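You operate a simulated robot arm through the tools that you are given. There is no shell and no other tool.

Carry out the task below with a simulated two-armed robot. There is one attempt and no reset: what you move stays moved.

JOB
Take the adapter off the test socket and check the job card's step on the check box.
Fine: adapter in the open drawer; plug the box in; guard shut; that step alone; one test. Set down upright: adapter.

Only the result counts: the job must be done as asked and must still hold three seconds after the hand-in. Knocking over, shifting, dropping, spilling or breaking anything else fails it.

ROBOT AND FRAMES
Two 7-joint arms with fingered hands on one trunk that stands fixed in place. Base frame: the origin is at the foot of the trunk, x ahead of it, y to its left, z up. Lengths are in m, angles in degrees, forces in N, time in s.
The left shoulder is at [0.07, 0.142, 1.214], the right one opposite. With the tool pointing down near the work surface each hand reaches from about 0.1 to 0.76 m from the base axis, measured 20 degrees to its own side. Payload 3.6 kg a hand.
Tool frame (each hand has its own): the origin (TCP) lies between the finger pads and is the grasp point; the fingertips stand 0.025 m ahead of it; z points along the fingers, y is the line along which they close. The gripper opens to 0.088 m; its body begins 0.029 m behind the TCP. The gripper is a hand of 5 fingers: y runs from the thumb to the fingers, the wrist lies at [-0.013, -0.097, -0.162] in the tool frame, and closing takes about 1.5 s.
Orientation is told as [roll, pitch, yaw] about the base's x, y, z axes, in that order, counted from this pose: with the fingers straight down and the wrist toward the robot, the tool's x, y and z point along [0, 1, 0], [1, 0, 0] and [0, 0, -1] of the base frame.

CONTROLS
- The arms move only by the tool drive_tool. It takes "left_moves", "right_moves" or both (then of equal length, played together; a hand with none holds still); each is a list of rows, each a list of 6 numbers: the shift along the tool's x, y, z in units of 20 mm (1.0 is 20 mm), then the turn, a rotation vector about the tool's x, y, z in units of 8 degrees (1.0 is 8 degrees). In form: [[tx, ty, tz, rx, ry, rz], ...]. A call has 1 to 20 rows; each row shifts and turns the commanded pose from where the row before left it, along the tool's axes as they then stand. "left_fingers" and "right_fingers" are, for a hand that has rows, the closure in counts, from 0 (fully open) to 255 (shut), set as the call begins (left out, the last holds). A call with a number of a shift or a turn outside -1 to 1 is refused whole. Each row takes 0.2 s and may step no farther than 0.05 m and 8.6 degrees from the row before; otherwise, or with a gripper value out of range, the whole call is refused. A pose out of reach is approached as far as the arm can. The call stops where the force on the tool passes 40 N (or 10 N more than at its start, if that is more) or the arm is blocked; 0.2 s more then pass. Each finger travels about 0.072 m/s and halts on what it meets, pressing with about 29 N; the grip force reading is that of the motor and also rises with nothing between the fingers. The clock runs only during rows and for 0.2 s after the last one: add rows that do not move to give the fingers time. The reply holds the time, the measured pose of the TCP, the force on the tool along the base axes, the opening and the grip force, in the units named above and with some noise, with the torque about the TCP (base axes, N m) and any sound that the robot's microphone picked up.
- Cameras (640 x 400 px; columns grow to the right, rows downward): "scene" is now at [0.1269, -0.0368, 1.4397]; the picture's right is [-0.44, -0.90, 0.00], its down [-0.56, 0.27, -0.78] and it looks along [0.70, -0.34, -0.62] (base axes); focal length 229 px, centre (320, 200). "left" rides on the left gripper at [-0.059, -0.079, -0.105] in its tool frame; the picture's right is [-0.73, -0.32, 0.61], its down [0.62, -0.68, 0.38] and it looks along [0.29, 0.66, 0.70] (tool axes); focal length 234 px, centre (320, 200). "right" rides on the right gripper at [0.059, -0.079, -0.105] in its tool frame; the picture's right is [-0.73, 0.32, -0.61], its down [-0.62, -0.68, 0.38] and it looks along [-0.29, 0.66, 0.70] (tool axes); focal length 234 px, centre (320, 200). There is no depth. A picture from a camera that has moved, and an enlarged one, comes with that camera's place and axes in the base frame and with its lens.
- get_image(camera): a new picture of that camera. No time passes.
- slide_trunk(by): slides the trunk up (or, below 0, down) by that many m; the arms and the scene camera ride with it, the base frame stays. It gives what a move gives, with no picture.
- move_fingers(index, middle, ring, little, thumb_bend, thumb_turn, hand): sets how far each is bent, from 0 (flat) to 1 (curled in); at 0.3 the hand is open as for a grip, at 0.7 the pads meet at the TCP. One left out holds its place. A second passes; each finger stops where it meets its share of the squeeze, and holds until it gets a number again. A gripper value or a shape takes the hand back. It gives what a move gives, with no picture; readings hold the bend of each and the force on index, middle, ring, little, thumb and palm. thumb_turn goes from beside the hand (0) to across from the fingers (1), as for a grip.
- set_grasp(shape, hand): the hand has 5 fingers and takes this shape, open, in about a second: jaw (thumb against the fingers, like two jaws); tri (thumb and two fingers); tip (a fingertip pinch); poke (one finger out to press); point (the index stretched); flat (the hand flat); cup (the hand cupped); fist (a fist). The gripper value then closes the fingers along that shape, each until it touches; the sizes above hold for jaw. It gives what a move gives, with no picture.
- pan_tilt(pan, tilt): turns the head with the scene camera to pan (to the left, within 86 degrees either way) and tilt (down, from -29 to 69), counted from straight ahead of the robot. It gives what a move gives.
- inspect(camera, box): a new picture of the part [left, top, right, bottom] of that camera's present view, enlarged. No time passes.
- sign_off(): hands the job in; it is judged then, once.

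Nothing tells you positions but the pictures and the camera data. Unless the task says otherwise, let go and move clear before handing in.

The tools are called after "Emit:" as name(argument=value, ...) on one line, values as JSON. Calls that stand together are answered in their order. drive_tool: Moves the arms, as the interface text tells. Its arguments: {"type":"object","properties":{"left_moves":{"type":"array"},"left_fingers":{"type":"number"},"right_moves":{"type":"array"},"right_fingers":{"type":"number"}},"required":[]} The other tools are called the same way: slide_trunk (by) moves the trunk up or down; set_grasp (shape, hand) gives the hand a shape; move_fingers (index, middle, ring, little, thumb_bend, thumb_turn, hand) moves the fingers one by one; pan_tilt (pan, tilt) turns the head that bears the scene camera; get_image (camera) takes a picture; inspect (camera, box) takes an enlarged picture of a part of a camera's view; sign_off () hands the job in.

At the start:

```text
time_s: 0.0
left_tcp_pos: [0.5632, 0.0634, 1.1855]
left_tcp_rot: [0.0, -0.1, 0.0]
left_ft_force: [-0.4, -0.1, -1.3]
left_moment: [0.0, 0.04, -0.01]
left_gripper_width: 0.0878
left_gripper_force: 0.0
left_shape: jaw
left_bend: [0.3, 0.3, 0.3, 0.3, 0.3, 0.98]
left_finger forces: [0.0, 0.1, 0.1, 0.1, 0.1, 0.0]
right_tcp_pos: [0.424, -0.3777, 1.2353]
right_tcp_rot: [0.0, 0.1, 0.0]
right_ft_force: [-0.6, 0.3, 0.2]
right_moment: [0.0, 0.0, 0.01]
right_gripper_width: 0.0876
right_gripper_force: 0.0
right_shape: jaw
right_bend: [0.3, 0.3, 0.3, 0.3, 0.3, 0.98]
right_finger forces: [0.1, 0.0, 0.0, 0.0, 0.1, 0.0]
trunk travel left (down, up): [-0.75, 0.19]
head pan, tilt (commanded): [-25.8, 38.6]
```

scene: 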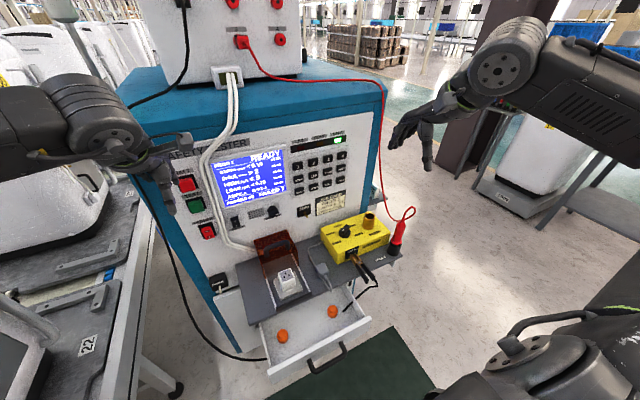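
right: 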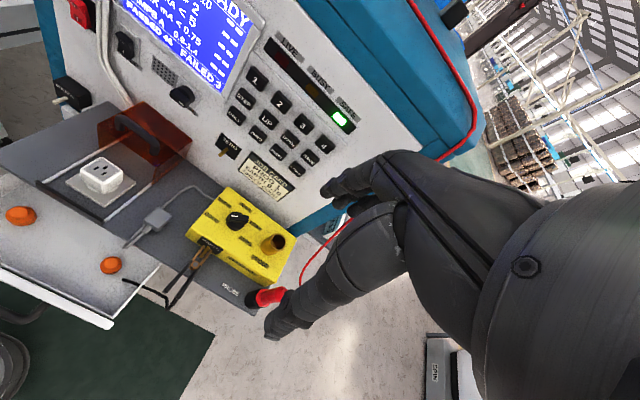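
left: 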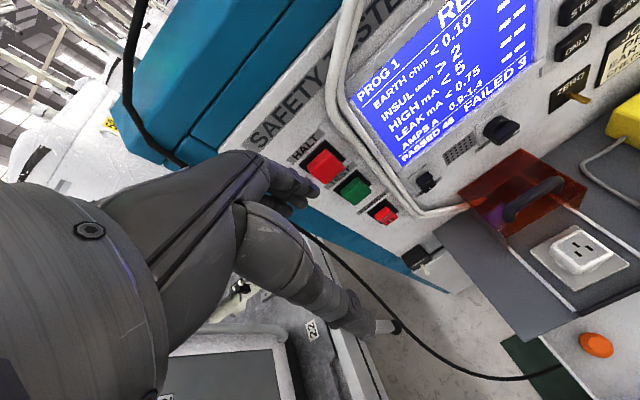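

I see a safety tester with a shelf carrying a test socket with a white adapter, an orange sliding guard, a yellow check box with a plug on a cord, and an open drawer below. First I will look closely at each part.

Emit:
inspect(camera="scene", box=[200, 130, 360, 230])

Emit:
inspect(camera="scene", box=[230, 200, 430, 325])

Emit:
inspect(camera="right", box=[180, 30, 360, 142])

Emit:
inspect(camera="right", box=[120, 130, 320, 255])

Emit:
inspect(camera="left", box=[280, 0, 640, 225])

```text
4.00 times, centred on (280, 180) of scene
camera zoom: at [0.1269, -0.0368, 1.4397], right [-0.44, -0.9, 0.0], down [-0.56, 0.27, -0.78], along [0.7, -0.34, -0.62], focal length 918 px, centre (480, 280)
```

zoom: 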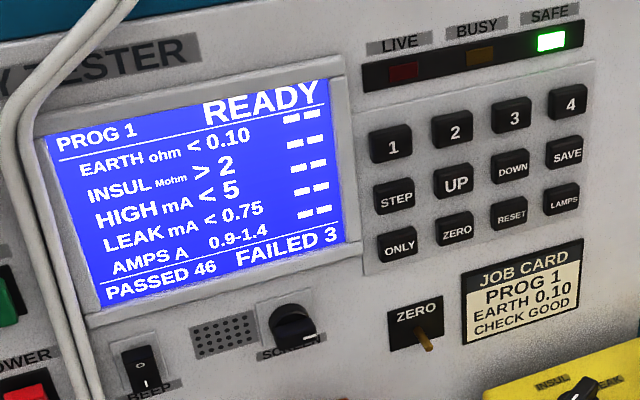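

```text
3.20 times, centred on (330, 262) of scene
camera zoom: at [0.1269, -0.0368, 1.4397], right [-0.44, -0.9, 0.0], down [-0.56, 0.27, -0.78], along [0.7, -0.34, -0.62], focal length 734 px, centre (288, 0)
```

zoom: 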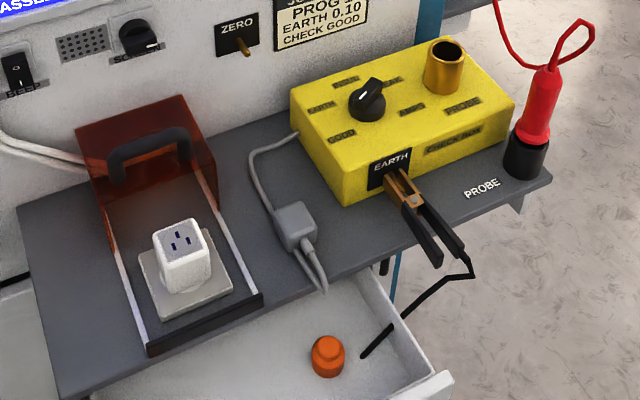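

```text
3.56 times, centred on (270, 86) of right
camera zoom: at [0.3441, -0.3195, 1.3408], right [0.32, -0.73, 0.61], down [-0.68, -0.62, -0.38], along [0.66, -0.29, -0.7], focal length 833 px, centre (498, 605)
```

zoom: 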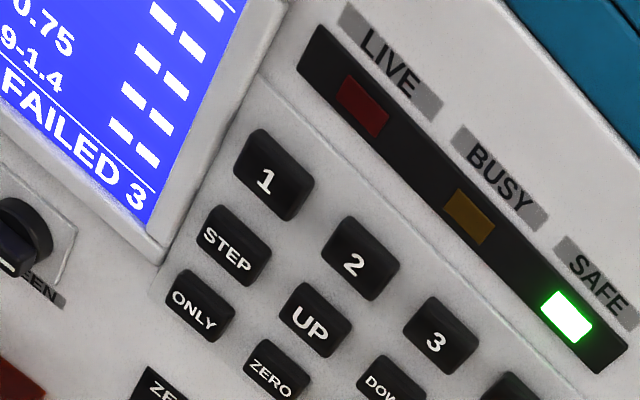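

```text
3.20 times, centred on (220, 192) of right
camera zoom: at [0.3441, -0.3195, 1.3408], right [0.32, -0.73, 0.61], down [-0.68, -0.62, -0.38], along [0.66, -0.29, -0.7], focal length 749 px, centre (640, 224)
```

zoom: 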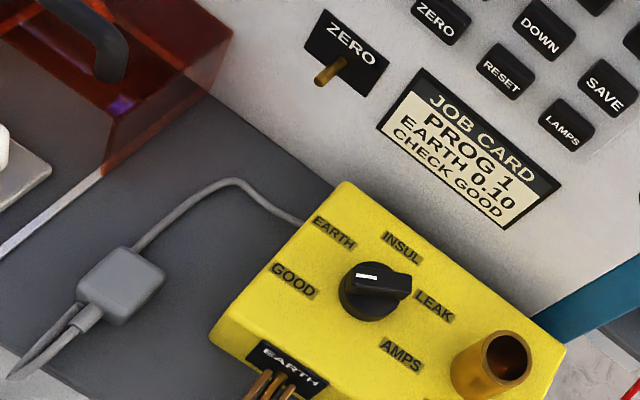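

```text
1.78 times, centred on (460, 112) of left
camera zoom: at [0.485, 0.0049, 1.291], right [-0.32, -0.73, -0.61], down [-0.68, 0.62, -0.38], along [0.66, 0.29, -0.7], focal length 416 px, centre (71, 356)
```

zoom: 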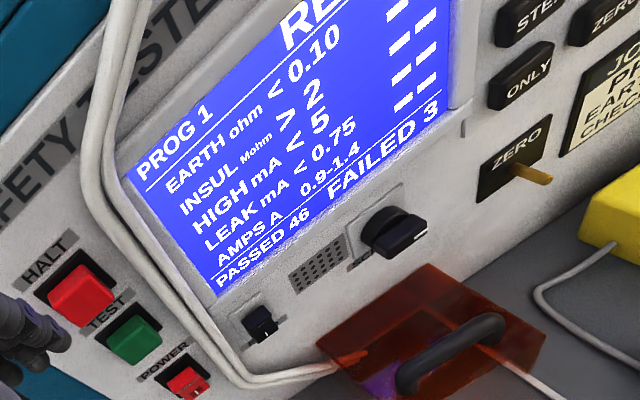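

The job card reads PROG 1 / EARTH 0.10 / CHECK GOOD, and the screen shows PROG 1 READY. I'll zoom in closely on the plug, the socket, the check box knob, the drawer and the guard.

Emit:
inspect(camera="scene", box=[295, 250, 345, 300])

Emit:
inspect(camera="scene", box=[318, 210, 382, 250])

Emit:
inspect(camera="scene", box=[250, 225, 330, 305])

Emit:
inspect(camera="scene", box=[340, 240, 410, 310])

Emit:
inspect(camera="right", box=[110, 170, 240, 310])

Emit:
inspect(camera="left", box=[450, 130, 640, 330])

```text
8.00 times, centred on (320, 275) of scene
camera zoom: at [0.1269, -0.0368, 1.4397], right [-0.44, -0.9, 0.0], down [-0.56, 0.27, -0.78], along [0.7, -0.34, -0.62], focal length 1835 px, centre (320, -400)
```

zoom: 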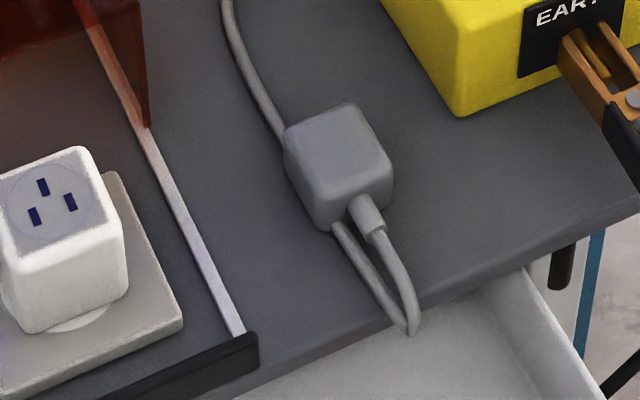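

```text
10.00 times, centred on (350, 230) of scene
camera zoom: at [0.1269, -0.0368, 1.4397], right [-0.44, -0.9, 0.0], down [-0.56, 0.27, -0.78], along [0.7, -0.34, -0.62], focal length 2294 px, centre (20, -100)
```

zoom: 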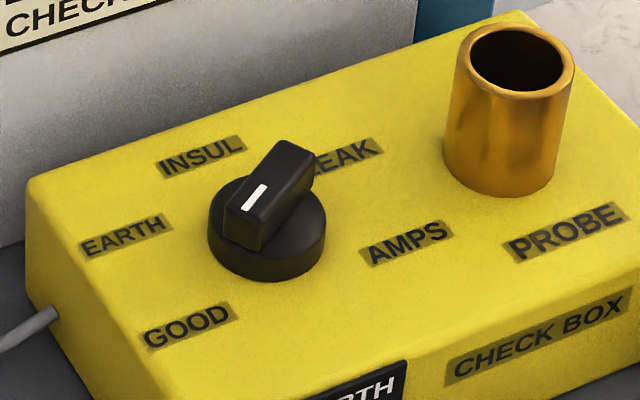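

```text
5.00 times, centred on (290, 265) of scene
camera zoom: at [0.1269, -0.0368, 1.4397], right [-0.44, -0.9, 0.0], down [-0.56, 0.27, -0.78], along [0.7, -0.34, -0.62], focal length 1147 px, centre (470, -125)
```

zoom: 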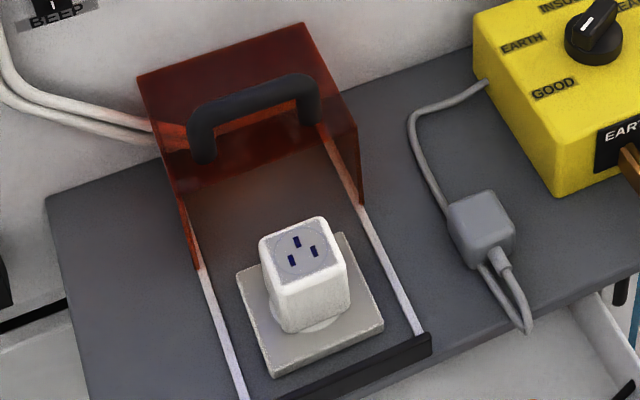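

```text
5.71 times, centred on (375, 275) of scene
camera zoom: at [0.1269, -0.0368, 1.4397], right [-0.44, -0.9, 0.0], down [-0.56, 0.27, -0.78], along [0.7, -0.34, -0.62], focal length 1311 px, centre (6, -229)
```

zoom: 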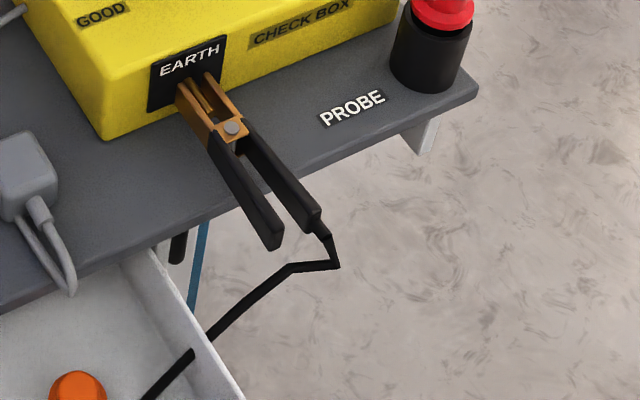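

```text
2.86 times, centred on (175, 240) of right
camera zoom: at [0.3441, -0.3195, 1.3408], right [0.32, -0.73, 0.61], down [-0.68, -0.62, -0.38], along [0.66, -0.29, -0.7], focal length 669 px, centre (734, 86)
```

zoom: 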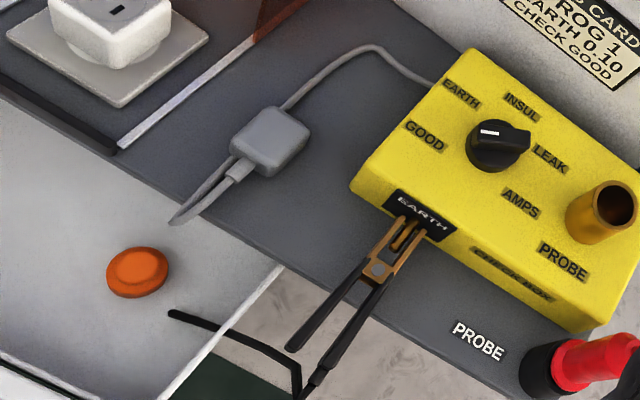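

```text
2.00 times, centred on (545, 230) of left
camera zoom: at [0.485, 0.0049, 1.291], right [-0.32, -0.73, -0.61], down [-0.68, 0.62, -0.38], along [0.66, 0.29, -0.7], focal length 468 px, centre (-130, 140)
```

zoom: 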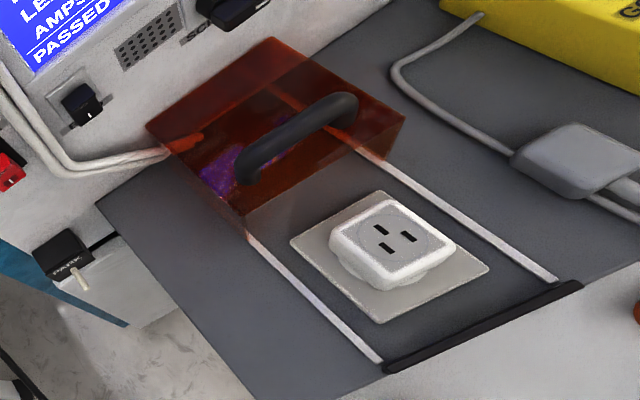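

The plug is a grey block near (0.53, -0.24), the adapter is near (0.53, -0.12), and the panel plane is near x 0.69. I'll raise the trunk for a second viewpoint so I can triangulate.

Emit:
slide_trunk(by=0.18)

Emit:
pan_tilt(pan=-20, tilt=55)

Emit:
get_image(camera="scene")

```text
time_s: 2.0
left_tcp_pos: [0.5639, 0.0643, 1.3672]
left_tcp_rot: [0.0, 0.0, -0.1]
left_ft_force: [0.5, 0.6, -0.7]
left_moment: [0.0, 0.0, 0.03]
left_gripper_width: 0.0877
left_gripper_force: 0.2
left_shape: jaw
left_bend: [0.3, 0.3, 0.3, 0.3, 0.3, 0.98]
left_finger forces: [0.0, 0.1, 0.1, 0.0, 0.0, 0.0]
right_tcp_pos: [0.4237, -0.3787, 1.4143]
right_tcp_rot: [0.0, 0.0, 0.0]
right_ft_force: [-0.4, -0.7, -0.4]
right_moment: [0.04, 0.01, 0.01]
right_gripper_width: 0.0878
right_gripper_force: 0.2
right_shape: jaw
right_bend: [0.3, 0.3, 0.3, 0.3, 0.3, 0.98]
right_finger forces: [0.1, 0.0, 0.0, 0.0, 0.0, 0.0]
trunk travel left (down, up): [-0.93, 0.01]
head pan, tilt (commanded): [-25.8, 38.6]
```

```text
time_s: 2.8
left_tcp_pos: [0.5642, 0.064, 1.3663]
left_tcp_rot: [0.0, 0.0, 0.0]
left_ft_force: [-0.7, -0.3, 0.0]
left_moment: [-0.02, 0.0, -0.01]
left_gripper_width: 0.0878
left_gripper_force: 0.0
left_shape: jaw
left_bend: [0.3, 0.3, 0.3, 0.3, 0.3, 0.98]
left_finger forces: [0.0, 0.0, 0.1, 0.0, 0.0, 0.0]
right_tcp_pos: [0.4229, -0.3777, 1.416]
right_tcp_rot: [0.0, 0.0, 0.0]
right_ft_force: [-1.2, 0.3, 0.6]
right_moment: [0.0, 0.01, 0.0]
right_gripper_width: 0.0877
right_gripper_force: 0.0
right_shape: jaw
right_bend: [0.3, 0.3, 0.3, 0.3, 0.3, 0.98]
right_finger forces: [0.1, 0.1, 0.0, 0.1, 0.1, 0.0]
trunk travel left (down, up): [-0.93, 0.01]
head pan, tilt (commanded): [-20.0, 55.0]
```

```text
taken
camera scene: at [0.1174, -0.024, 1.597], right [-0.34, -0.94, 0.0], down [-0.77, 0.28, -0.57], along [0.54, -0.2, -0.82], focal length 229 px, centre (320, 200)
```

scene: 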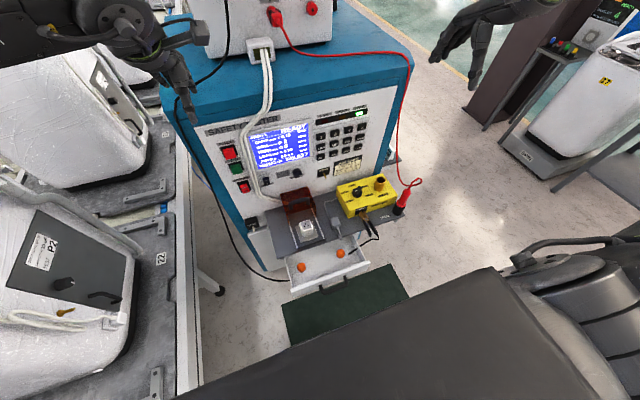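

Now I'll zoom in on the objects from this higher viewpoint.

Emit:
inspect(camera="scene", box=[260, 170, 420, 270])

Emit:
inspect(camera="scene", box=[280, 190, 360, 240])

Emit:
inspect(camera="scene", box=[328, 170, 408, 220])

Emit:
inspect(camera="scene", box=[280, 235, 376, 295])

Emit:
inspect(camera="scene", box=[205, 100, 375, 206])

```text
4.00 times, centred on (340, 220) of scene
camera zoom: at [0.1174, -0.024, 1.597], right [-0.34, -0.94, 0.0], down [-0.77, 0.28, -0.57], along [0.54, -0.2, -0.82], focal length 918 px, centre (240, 120)
```

zoom: 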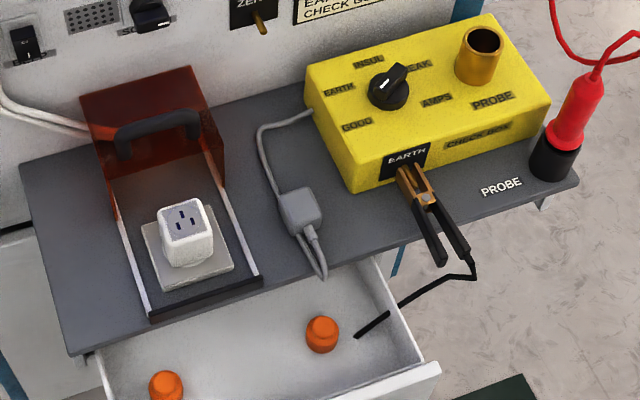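

```text
8.00 times, centred on (320, 215) of scene
camera zoom: at [0.1174, -0.024, 1.597], right [-0.34, -0.94, 0.0], down [-0.77, 0.28, -0.57], along [0.54, -0.2, -0.82], focal length 1835 px, centre (320, 80)
```

zoom: 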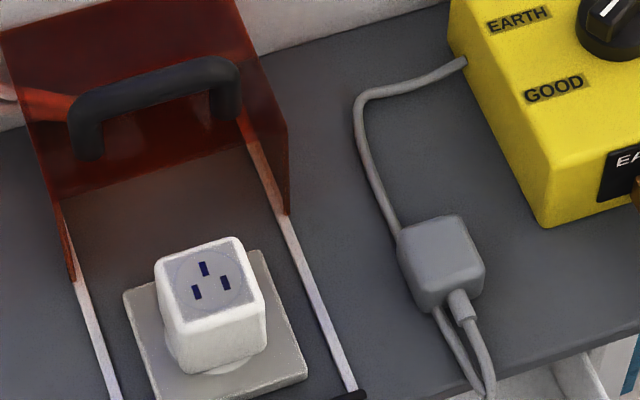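

```text
8.00 times, centred on (368, 195) of scene
camera zoom: at [0.1174, -0.024, 1.597], right [-0.34, -0.94, 0.0], down [-0.77, 0.28, -0.57], along [0.54, -0.2, -0.82], focal length 1835 px, centre (-64, 240)
```

zoom: 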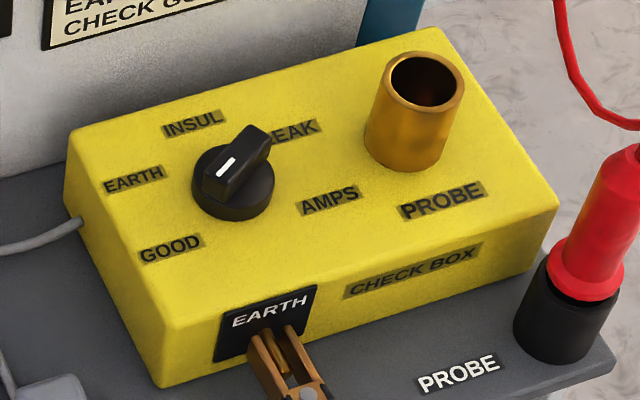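

```text
6.67 times, centred on (328, 265) of scene
camera zoom: at [0.1174, -0.024, 1.597], right [-0.34, -0.94, 0.0], down [-0.77, 0.28, -0.57], along [0.54, -0.2, -0.82], focal length 1529 px, centre (267, -233)
```

zoom: 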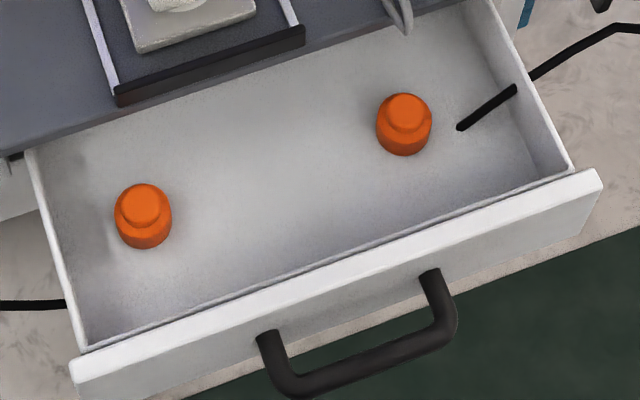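

```text
3.76 times, centred on (290, 153) of scene
camera zoom: at [0.1174, -0.024, 1.597], right [-0.34, -0.94, 0.0], down [-0.77, 0.28, -0.57], along [0.54, -0.2, -0.82], focal length 864 px, centre (433, 377)
```

zoom: 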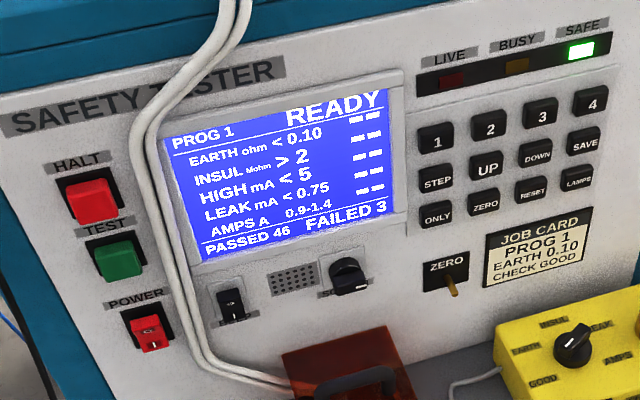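

Emit:
inspect(camera="scene", box=[346, 182, 370, 197])

Emit:
inspect(camera="scene", box=[284, 162, 316, 182])

Emit:
inspect(camera="scene", box=[325, 210, 349, 240])

Emit:
inspect(camera="scene", box=[292, 212, 324, 242])

Emit:
get_image(camera="right")

Emit:
get_image(camera="left")

```text
16.00 times, centred on (358, 190) of scene
camera zoom: at [0.1174, -0.024, 1.597], right [-0.34, -0.94, 0.0], down [-0.77, 0.28, -0.57], along [0.54, -0.2, -0.82], focal length 3670 px, centre (-288, 368)
```

zoom: 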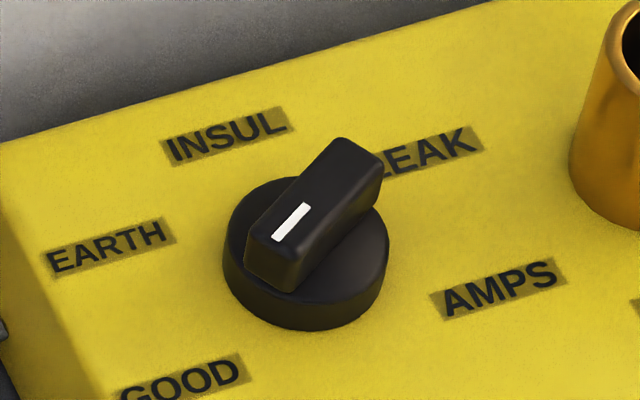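

```text
16.00 times, centred on (300, 172) of scene
camera zoom: at [0.1174, -0.024, 1.597], right [-0.34, -0.94, 0.0], down [-0.77, 0.28, -0.57], along [0.54, -0.2, -0.82], focal length 3670 px, centre (640, 648)
```

zoom: 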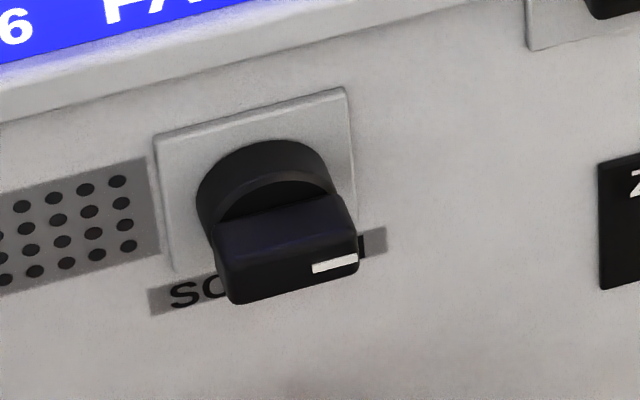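

```text
13.33 times, centred on (337, 225) of scene
camera zoom: at [0.1174, -0.024, 1.597], right [-0.34, -0.94, 0.0], down [-0.77, 0.28, -0.57], along [0.54, -0.2, -0.82], focal length 3059 px, centre (93, -133)
```

zoom: 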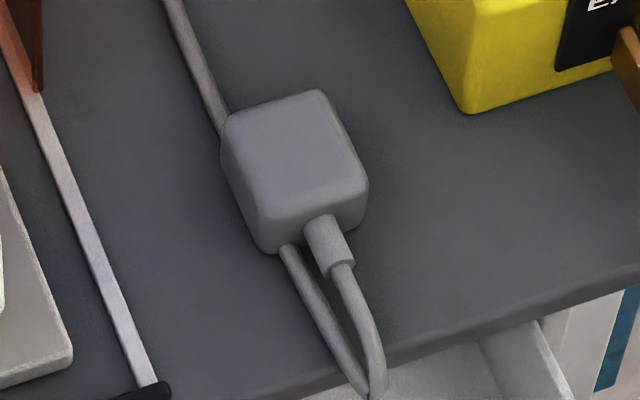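

```text
13.33 times, centred on (308, 227) of scene
camera zoom: at [0.1174, -0.024, 1.597], right [-0.34, -0.94, 0.0], down [-0.77, 0.28, -0.57], along [0.54, -0.2, -0.82], focal length 3059 px, centre (480, -160)
```

zoom: 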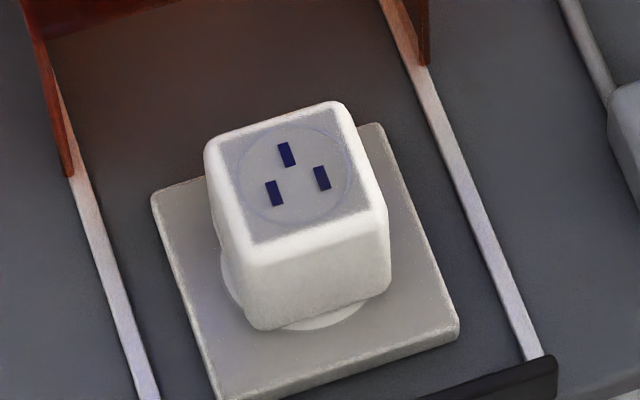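

```text
taken
camera right: at [0.3442, -0.3195, 1.5208], right [0.32, -0.73, 0.61], down [-0.68, -0.62, -0.38], along [0.66, -0.29, -0.7], focal length 234 px, centre (320, 200)
```

right: 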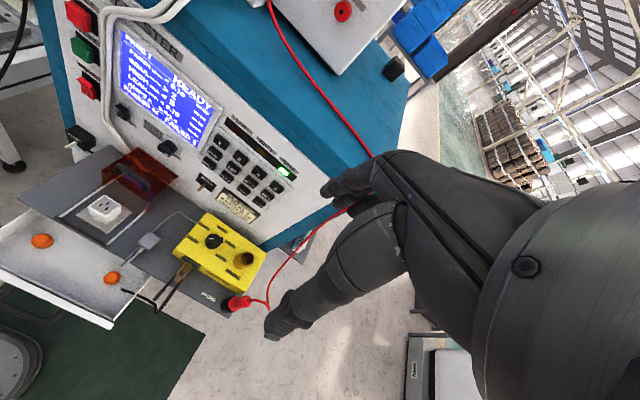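

```text
taken
camera left: at [0.4851, 0.0049, 1.471], right [-0.32, -0.73, -0.61], down [-0.68, 0.62, -0.38], along [0.66, 0.29, -0.7], focal length 234 px, centre (320, 200)
```

left: 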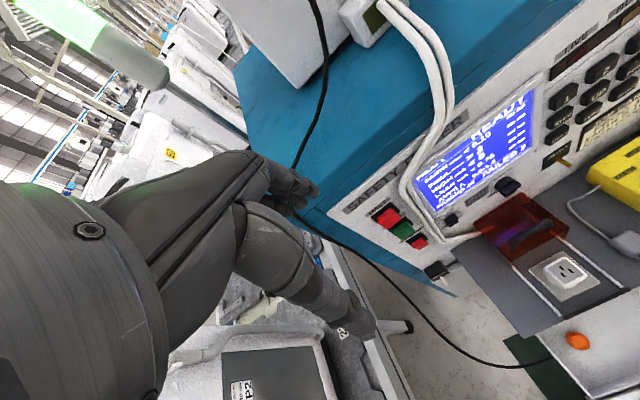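

The check-box knob's white mark points to GOOD, which matches the card, and the earth clip is already on the EARTH post. I'll return the trunk and bring the right wrist camera closer for accurate positions.

Emit:
slide_trunk(by=-0.18)

Emit:
pan_tilt(pan=-20, tilt=48)

Emit:
drive_tool(right_moves=[[0.95, -0.4, 0.7, 0, 0, 0], [0.95, -0.4, 0.7, 0, 0, 0], [0.95, -0.4, 0.7, 0, 0, 0], [0.95, -0.4, 0.7, 0, 0, 0], [0.95, -0.4, 0.7, 0, 0, 0], [0.95, -0.4, 0.7, 0, 0, 0], [0.95, -0.4, 0.7, 0, 0, 0], [0.95, -0.4, 0.7, 0, 0, 0], [0.95, -0.4, 0.7, 0, 0, 0], [0.95, -0.4, 0.7, 0, 0, 0], [0.95, -0.4, 0.7, 0, 0, 0], [0.95, -0.4, 0.7, 0, 0, 0]])

Emit:
get_image(camera="right")

Emit:
get_image(camera="scene")

```text
time_s: 4.8
left_tcp_pos: [0.5632, 0.0644, 1.1857]
left_tcp_rot: [0.0, -0.1, 0.0]
left_ft_force: [-0.9, -0.1, -0.4]
left_moment: [0.0, 0.01, -0.01]
left_gripper_width: 0.0877
left_gripper_force: 0.1
left_shape: jaw
left_bend: [0.3, 0.3, 0.3, 0.3, 0.3, 0.98]
left_finger forces: [0.1, 0.0, 0.0, 0.0, 0.0, 0.1]
right_tcp_pos: [0.4223, -0.3778, 1.2361]
right_tcp_rot: [0.0, -0.1, 0.1]
right_ft_force: [-0.2, -0.3, -0.1]
right_moment: [-0.02, -0.01, -0.04]
right_gripper_width: 0.088
right_gripper_force: 0.0
right_shape: jaw
right_bend: [0.3, 0.3, 0.3, 0.3, 0.3, 0.98]
right_finger forces: [0.0, 0.0, 0.0, 0.0, 0.1, 0.1]
trunk travel left (down, up): [-0.75, 0.19]
head pan, tilt (commanded): [-20.0, 55.0]
```

```text
time_s: 5.5
left_tcp_pos: [0.5626, 0.065, 1.1859]
left_tcp_rot: [0.0, 0.0, 0.0]
left_ft_force: [-0.5, 0.8, -0.7]
left_moment: [0.0, 0.01, 0.0]
left_gripper_width: 0.0876
left_gripper_force: 0.1
left_shape: jaw
left_bend: [0.3, 0.3, 0.3, 0.3, 0.3, 0.98]
left_finger forces: [0.0, 0.1, 0.0, 0.0, 0.1, 0.0]
right_tcp_pos: [0.4236, -0.378, 1.2353]
right_tcp_rot: [-0.1, -0.1, 0.0]
right_ft_force: [-0.6, 0.0, 0.5]
right_moment: [-0.01, 0.02, -0.03]
right_gripper_width: 0.0879
right_gripper_force: 0.1
right_shape: jaw
right_bend: [0.3, 0.3, 0.3, 0.3, 0.3, 0.98]
right_finger forces: [0.0, 0.1, 0.0, 0.1, 0.0, 0.1]
trunk travel left (down, up): [-0.75, 0.19]
head pan, tilt (commanded): [-20.0, 48.0]
```

```text
time_s: 8.1
left_tcp_pos: [0.5652, 0.0645, 1.185]
left_tcp_rot: [-0.1, 0.1, 0.0]
left_ft_force: [-0.6, 1.1, 0.7]
left_moment: [-0.01, 0.0, 0.0]
left_gripper_width: 0.0878
left_gripper_force: 0.2
left_shape: jaw
left_bend: [0.3, 0.3, 0.3, 0.3, 0.3, 0.98]
left_finger forces: [0.0, 0.0, 0.0, 0.1, 0.0, 0.2]
right_tcp_pos: [0.4012, -0.1507, 1.0887]
right_tcp_rot: [-0.1, 0.2, -0.1]
right_ft_force: [-0.1, -0.2, -0.4]
right_moment: [-0.04, 0.01, 0.02]
right_gripper_width: 0.0874
right_gripper_force: 0.1
right_shape: jaw
right_bend: [0.3, 0.3, 0.3, 0.3, 0.3, 0.98]
right_finger forces: [0.1, 0.1, 0.1, 0.0, 0.0, 0.1]
right hand out of reach, approached as far as the arm can: row 7, 8, 9, 10, 11, 12
trunk travel left (down, up): [-0.75, 0.19]
head pan, tilt (commanded): [-20.0, 48.0]
```

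```text
taken
camera right: at [0.3228, -0.0934, 1.1951], right [0.32, -0.73, 0.61], down [-0.68, -0.62, -0.38], along [0.66, -0.29, -0.7], focal length 234 px, centre (320, 200)
```

right: 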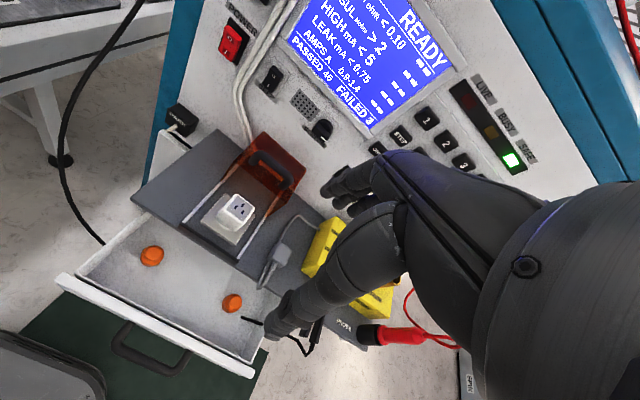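

```text
taken
camera scene: at [0.1245, -0.0249, 1.4261], right [-0.34, -0.94, 0.0], down [-0.7, 0.25, -0.67], along [0.63, -0.23, -0.74], focal length 229 px, centre (320, 200)
```

scene: 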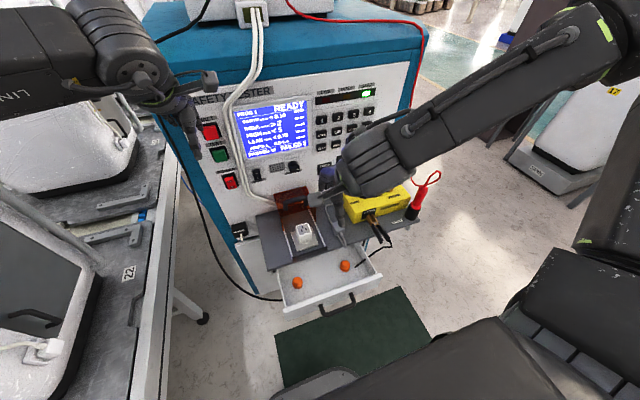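

I'm at (0.40, -0.15, 1.09) with the right hand. I'll zoom its view on the adapter, plug, guard and drawer.

Emit:
inspect(camera="right", box=[180, 130, 340, 230])

Emit:
inspect(camera="right", box=[50, 180, 290, 380])

Emit:
inspect(camera="right", box=[240, 210, 330, 300])

Emit:
inspect(camera="scene", box=[250, 180, 370, 300])

```text
4.00 times, centred on (260, 180) of right
camera zoom: at [0.3228, -0.0934, 1.1951], right [0.32, -0.73, 0.61], down [-0.68, -0.62, -0.38], along [0.66, -0.29, -0.7], focal length 937 px, centre (560, 280)
```

zoom: 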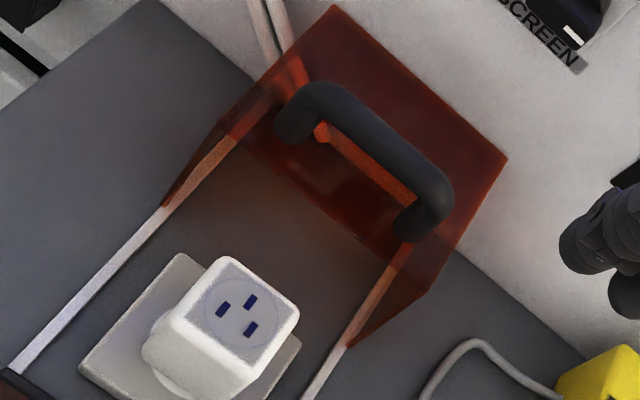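

```text
2.00 times, centred on (170, 280) of right
camera zoom: at [0.3228, -0.0934, 1.1951], right [0.32, -0.73, 0.61], down [-0.68, -0.62, -0.38], along [0.66, -0.29, -0.7], focal length 468 px, centre (620, 40)
```

zoom: 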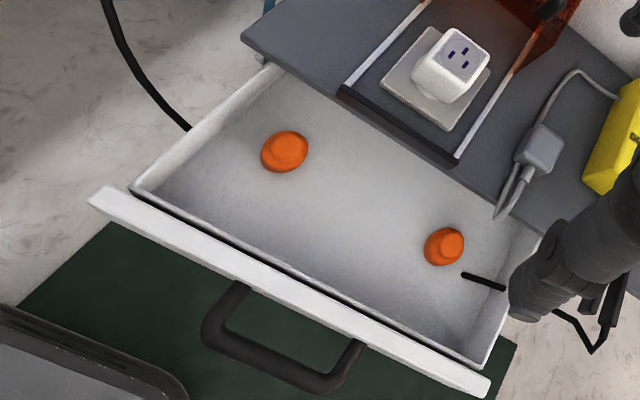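

```text
4.44 times, centred on (285, 255) of right
camera zoom: at [0.3228, -0.0934, 1.1951], right [0.32, -0.73, 0.61], down [-0.68, -0.62, -0.38], along [0.66, -0.29, -0.7], focal length 1041 px, centre (476, -44)
```

zoom: 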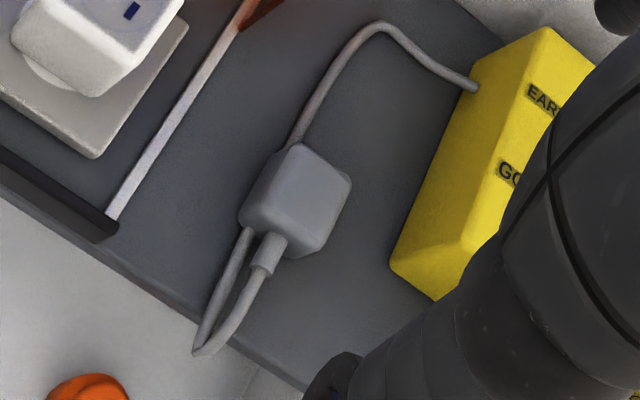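

```text
3.33 times, centred on (310, 240) of scene
camera zoom: at [0.1245, -0.0249, 1.4261], right [-0.34, -0.94, 0.0], down [-0.7, 0.25, -0.67], along [0.63, -0.23, -0.74], focal length 765 px, centre (353, 67)
```

zoom: 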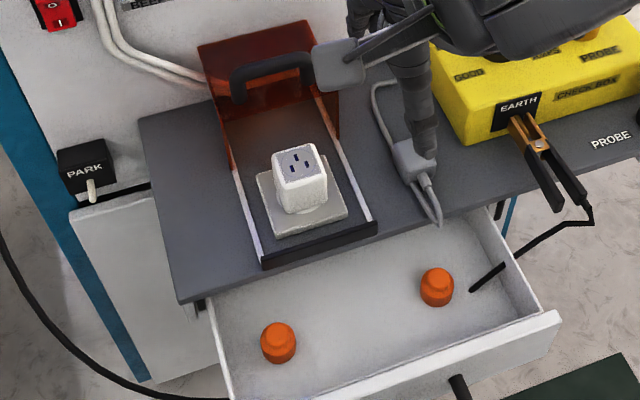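

I'll bring the right hand lower for a nearer view, to sharpen the heights.

Emit:
drive_tool(right_moves=[[0, 0.5, 0.8, 0, 0, 0], [0, 0.5, 0.8, 0, 0, 0], [0, 0.5, 0.8, 0, 0, 0], [0, 0.5, 0.8, 0, 0, 0], [0, 0.5, 0.8, 0, 0, 0]])

Emit:
get_image(camera="right")

Emit:
get_image(camera="scene")

```text
time_s: 9.3
left_tcp_pos: [0.5642, 0.0639, 1.1855]
left_tcp_rot: [0.0, 0.1, -0.1]
left_ft_force: [-0.5, -0.3, 0.6]
left_moment: [0.0, 0.0, 0.03]
left_gripper_width: 0.0876
left_gripper_force: 0.0
left_shape: jaw
left_bend: [0.3, 0.3, 0.3, 0.3, 0.3, 0.98]
left_finger forces: [0.1, 0.0, 0.0, 0.1, 0.0, 0.1]
right_tcp_pos: [0.4516, -0.1539, 1.0095]
right_tcp_rot: [0.1, 0.0, -0.1]
right_ft_force: [0.3, 0.0, -0.2]
right_moment: [-0.01, -0.02, 0.0]
right_gripper_width: 0.0876
right_gripper_force: 0.0
right_shape: jaw
right_bend: [0.3, 0.3, 0.3, 0.3, 0.3, 0.98]
right_finger forces: [0.0, 0.0, 0.1, 0.0, 0.0, 0.0]
trunk travel left (down, up): [-0.75, 0.19]
head pan, tilt (commanded): [-20.0, 48.0]
```

```text
taken
camera right: at [0.3726, -0.095, 1.1156], right [0.32, -0.73, 0.61], down [-0.68, -0.62, -0.38], along [0.66, -0.29, -0.7], focal length 234 px, centre (320, 200)
```

right: 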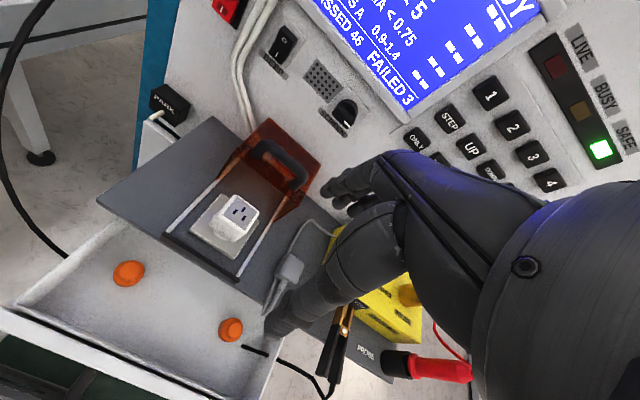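

```text
taken
camera scene: at [0.1245, -0.0263, 1.4261], right [-0.34, -0.94, 0.0], down [-0.7, 0.25, -0.67], along [0.63, -0.23, -0.74], focal length 229 px, centre (320, 200)
```

scene: 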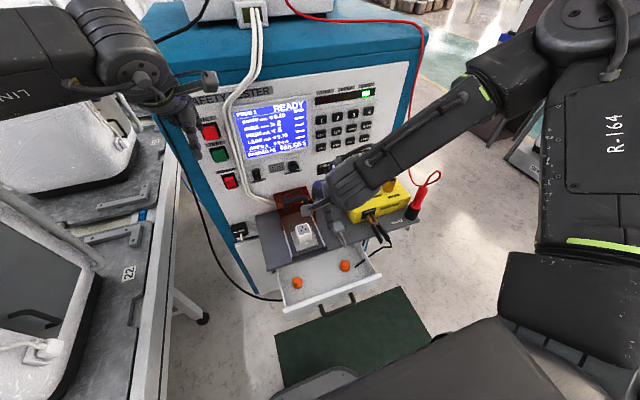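

Emit:
inspect(camera="right", box=[160, 170, 320, 270])

Emit:
inspect(camera="right", box=[230, 220, 350, 295])

Emit:
inspect(camera="right", box=[0, 220, 320, 400])

Emit:
inspect(camera="right", box=[190, 180, 270, 230])

```text
4.00 times, centred on (240, 220) of right
camera zoom: at [0.3726, -0.095, 1.1156], right [0.32, -0.73, 0.61], down [-0.68, -0.62, -0.38], along [0.66, -0.29, -0.7], focal length 937 px, centre (640, 120)
```

zoom: 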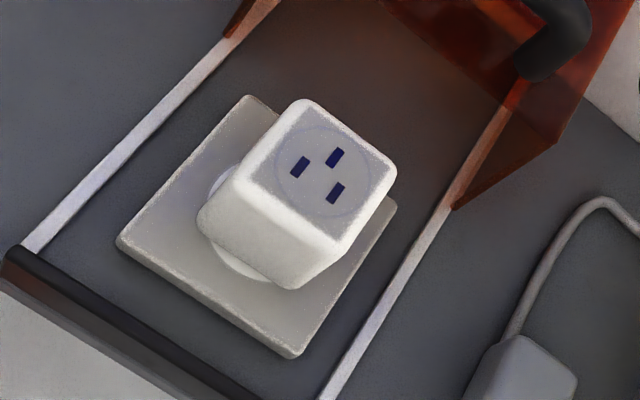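

```text
5.33 times, centred on (290, 258) of right
camera zoom: at [0.3726, -0.095, 1.1156], right [0.32, -0.73, 0.61], down [-0.68, -0.62, -0.38], along [0.66, -0.29, -0.7], focal length 1249 px, centre (480, -107)
```

zoom: 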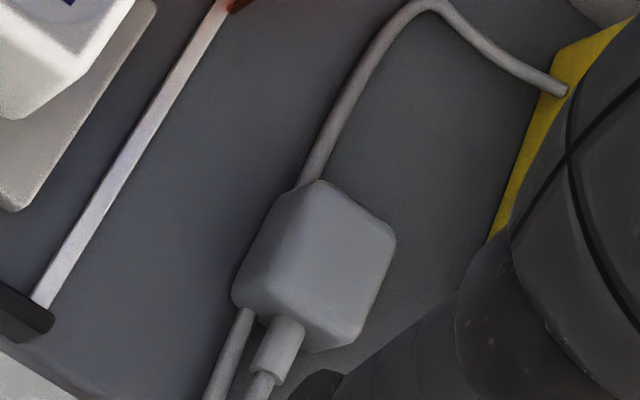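

```text
2.00 times, centred on (160, 310) of right
camera zoom: at [0.3726, -0.095, 1.1156], right [0.32, -0.73, 0.61], down [-0.68, -0.62, -0.38], along [0.66, -0.29, -0.7], focal length 468 px, centre (640, -20)
```

zoom: 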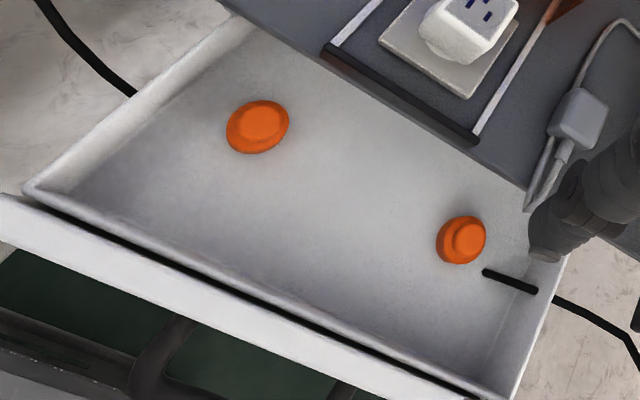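

```text
8.00 times, centred on (230, 205) of right
camera zoom: at [0.3726, -0.095, 1.1156], right [0.32, -0.73, 0.61], down [-0.68, -0.62, -0.38], along [0.66, -0.29, -0.7], focal length 1873 px, centre (1040, 160)
```

zoom: 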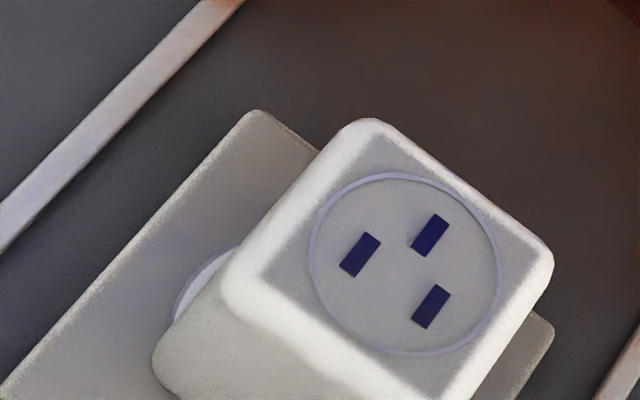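

I'll shift the right hand sideways by a known amount to get a good stereo baseline.

Emit:
drive_tool(right_moves=[[-1, 0, 0, 0, 0, 0], [-1, 0, 0, 0, 0, 0], [-1, 0, 0, 0, 0, 0], [-1, 0, 0, 0, 0, 0], [-1, 0, 0, 0, 0, 0], [-1, 0, 0, 0, 0, 0]])

Emit:
get_image(camera="right")

Emit:
inspect(camera="right", box=[100, 180, 260, 280])

Emit:
inspect(camera="right", box=[20, 130, 180, 230])

```text
time_s: 10.7
left_tcp_pos: [0.5635, 0.0645, 1.1875]
left_tcp_rot: [0.0, 0.0, 0.0]
left_ft_force: [-0.3, 0.1, 0.6]
left_moment: [-0.03, -0.03, 0.01]
left_gripper_width: 0.0873
left_gripper_force: 0.1
left_shape: jaw
left_bend: [0.3, 0.3, 0.3, 0.3, 0.3, 0.98]
left_finger forces: [0.0, 0.1, 0.0, 0.1, 0.0, 0.0]
right_tcp_pos: [0.4511, -0.2749, 1.0115]
right_tcp_rot: [0.0, 0.0, 0.0]
right_ft_force: [-0.4, -0.3, 0.8]
right_moment: [0.0, -0.02, -0.02]
right_gripper_width: 0.0875
right_gripper_force: 0.1
right_shape: jaw
right_bend: [0.3, 0.3, 0.3, 0.3, 0.3, 0.98]
right_finger forces: [0.0, 0.0, 0.0, 0.0, 0.0, 0.0]
trunk travel left (down, up): [-0.75, 0.19]
head pan, tilt (commanded): [-20.0, 48.0]
```

```text
taken
camera right: at [0.3721, -0.2166, 1.1164], right [0.32, -0.73, 0.61], down [-0.68, -0.62, -0.38], along [0.66, -0.29, -0.7], focal length 234 px, centre (320, 200)
```

right: 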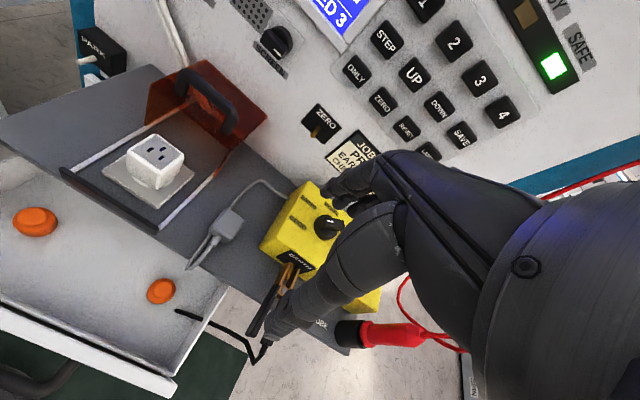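

```text
4.00 times, centred on (180, 230) of right
camera zoom: at [0.3721, -0.2166, 1.1164], right [0.32, -0.73, 0.61], down [-0.68, -0.62, -0.38], along [0.66, -0.29, -0.7], focal length 937 px, centre (880, 80)
```

zoom: 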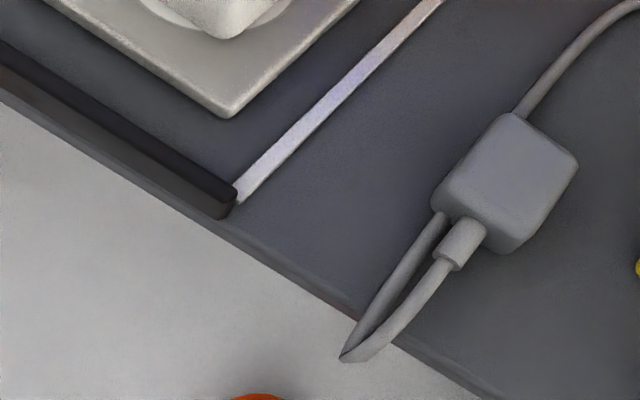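

```text
4.00 times, centred on (100, 180) of right
camera zoom: at [0.3721, -0.2166, 1.1164], right [0.32, -0.73, 0.61], down [-0.68, -0.62, -0.38], along [0.66, -0.29, -0.7], focal length 937 px, centre (1200, 280)
```

zoom: 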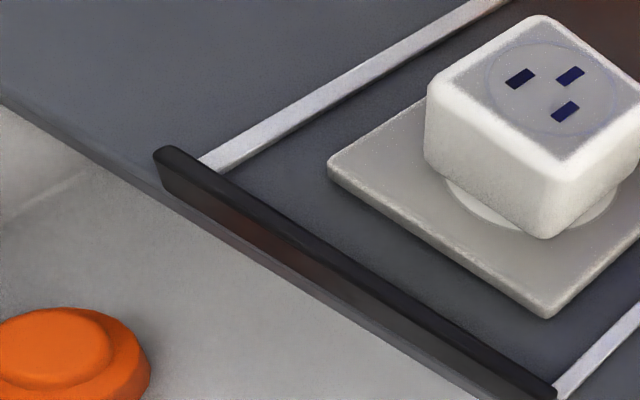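

Triangulated: adapter top is centred at about (0.537, -0.120, 0.821) with the plate top at z 0.760, and the plug top is about (0.53, -0.240, 0.788). I'll look closer at the plug to find where its pins are.

Emit:
inspect(camera="right", box=[180, 200, 260, 250])

Emit:
inspect(camera="right", box=[180, 200, 260, 275])

Emit:
inspect(camera="left", box=[560, 100, 640, 180])

Emit:
inspect(camera="scene", box=[300, 205, 364, 245])

```text
8.00 times, centred on (220, 225) of right
camera zoom: at [0.3721, -0.2166, 1.1164], right [0.32, -0.73, 0.61], down [-0.68, -0.62, -0.38], along [0.66, -0.29, -0.7], focal length 1873 px, centre (1120, 0)
```

zoom: 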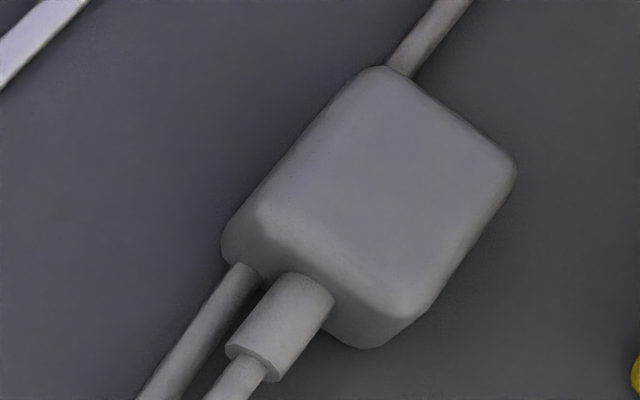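

```text
5.33 times, centred on (220, 238) of right
camera zoom: at [0.3721, -0.2166, 1.1164], right [0.32, -0.73, 0.61], down [-0.68, -0.62, -0.38], along [0.66, -0.29, -0.7], focal length 1249 px, centre (853, 0)
```

zoom: 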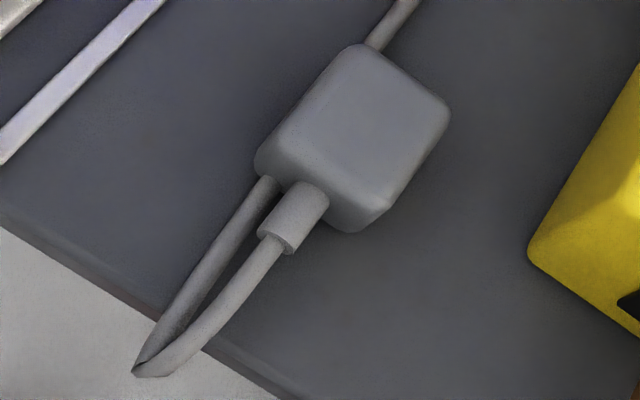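

```text
5.00 times, centred on (600, 140) of left
camera zoom: at [0.4845, 0.0042, 1.2913], right [-0.32, -0.73, -0.61], down [-0.68, 0.62, -0.38], along [0.66, 0.29, -0.7], focal length 1171 px, centre (-1080, 500)
```

zoom: 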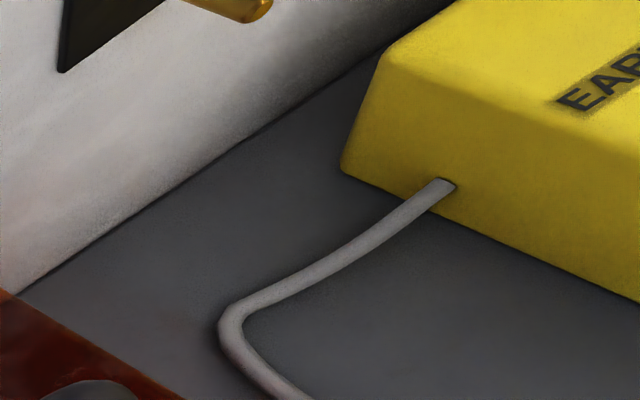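

```text
10.00 times, centred on (332, 225) of scene
camera zoom: at [0.1229, -0.0271, 1.4262], right [-0.34, -0.94, 0.0], down [-0.7, 0.25, -0.67], along [0.63, -0.23, -0.74], focal length 2294 px, centre (200, -50)
```

zoom: 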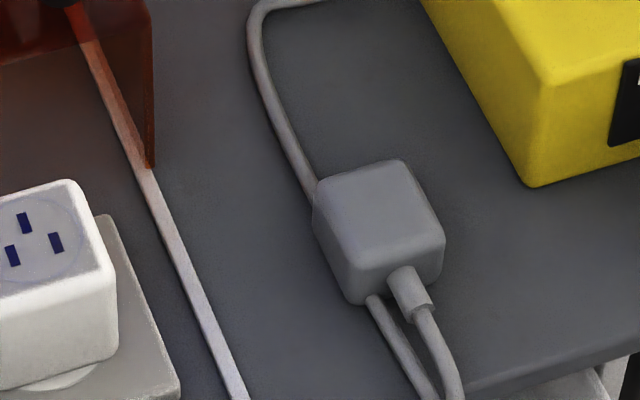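

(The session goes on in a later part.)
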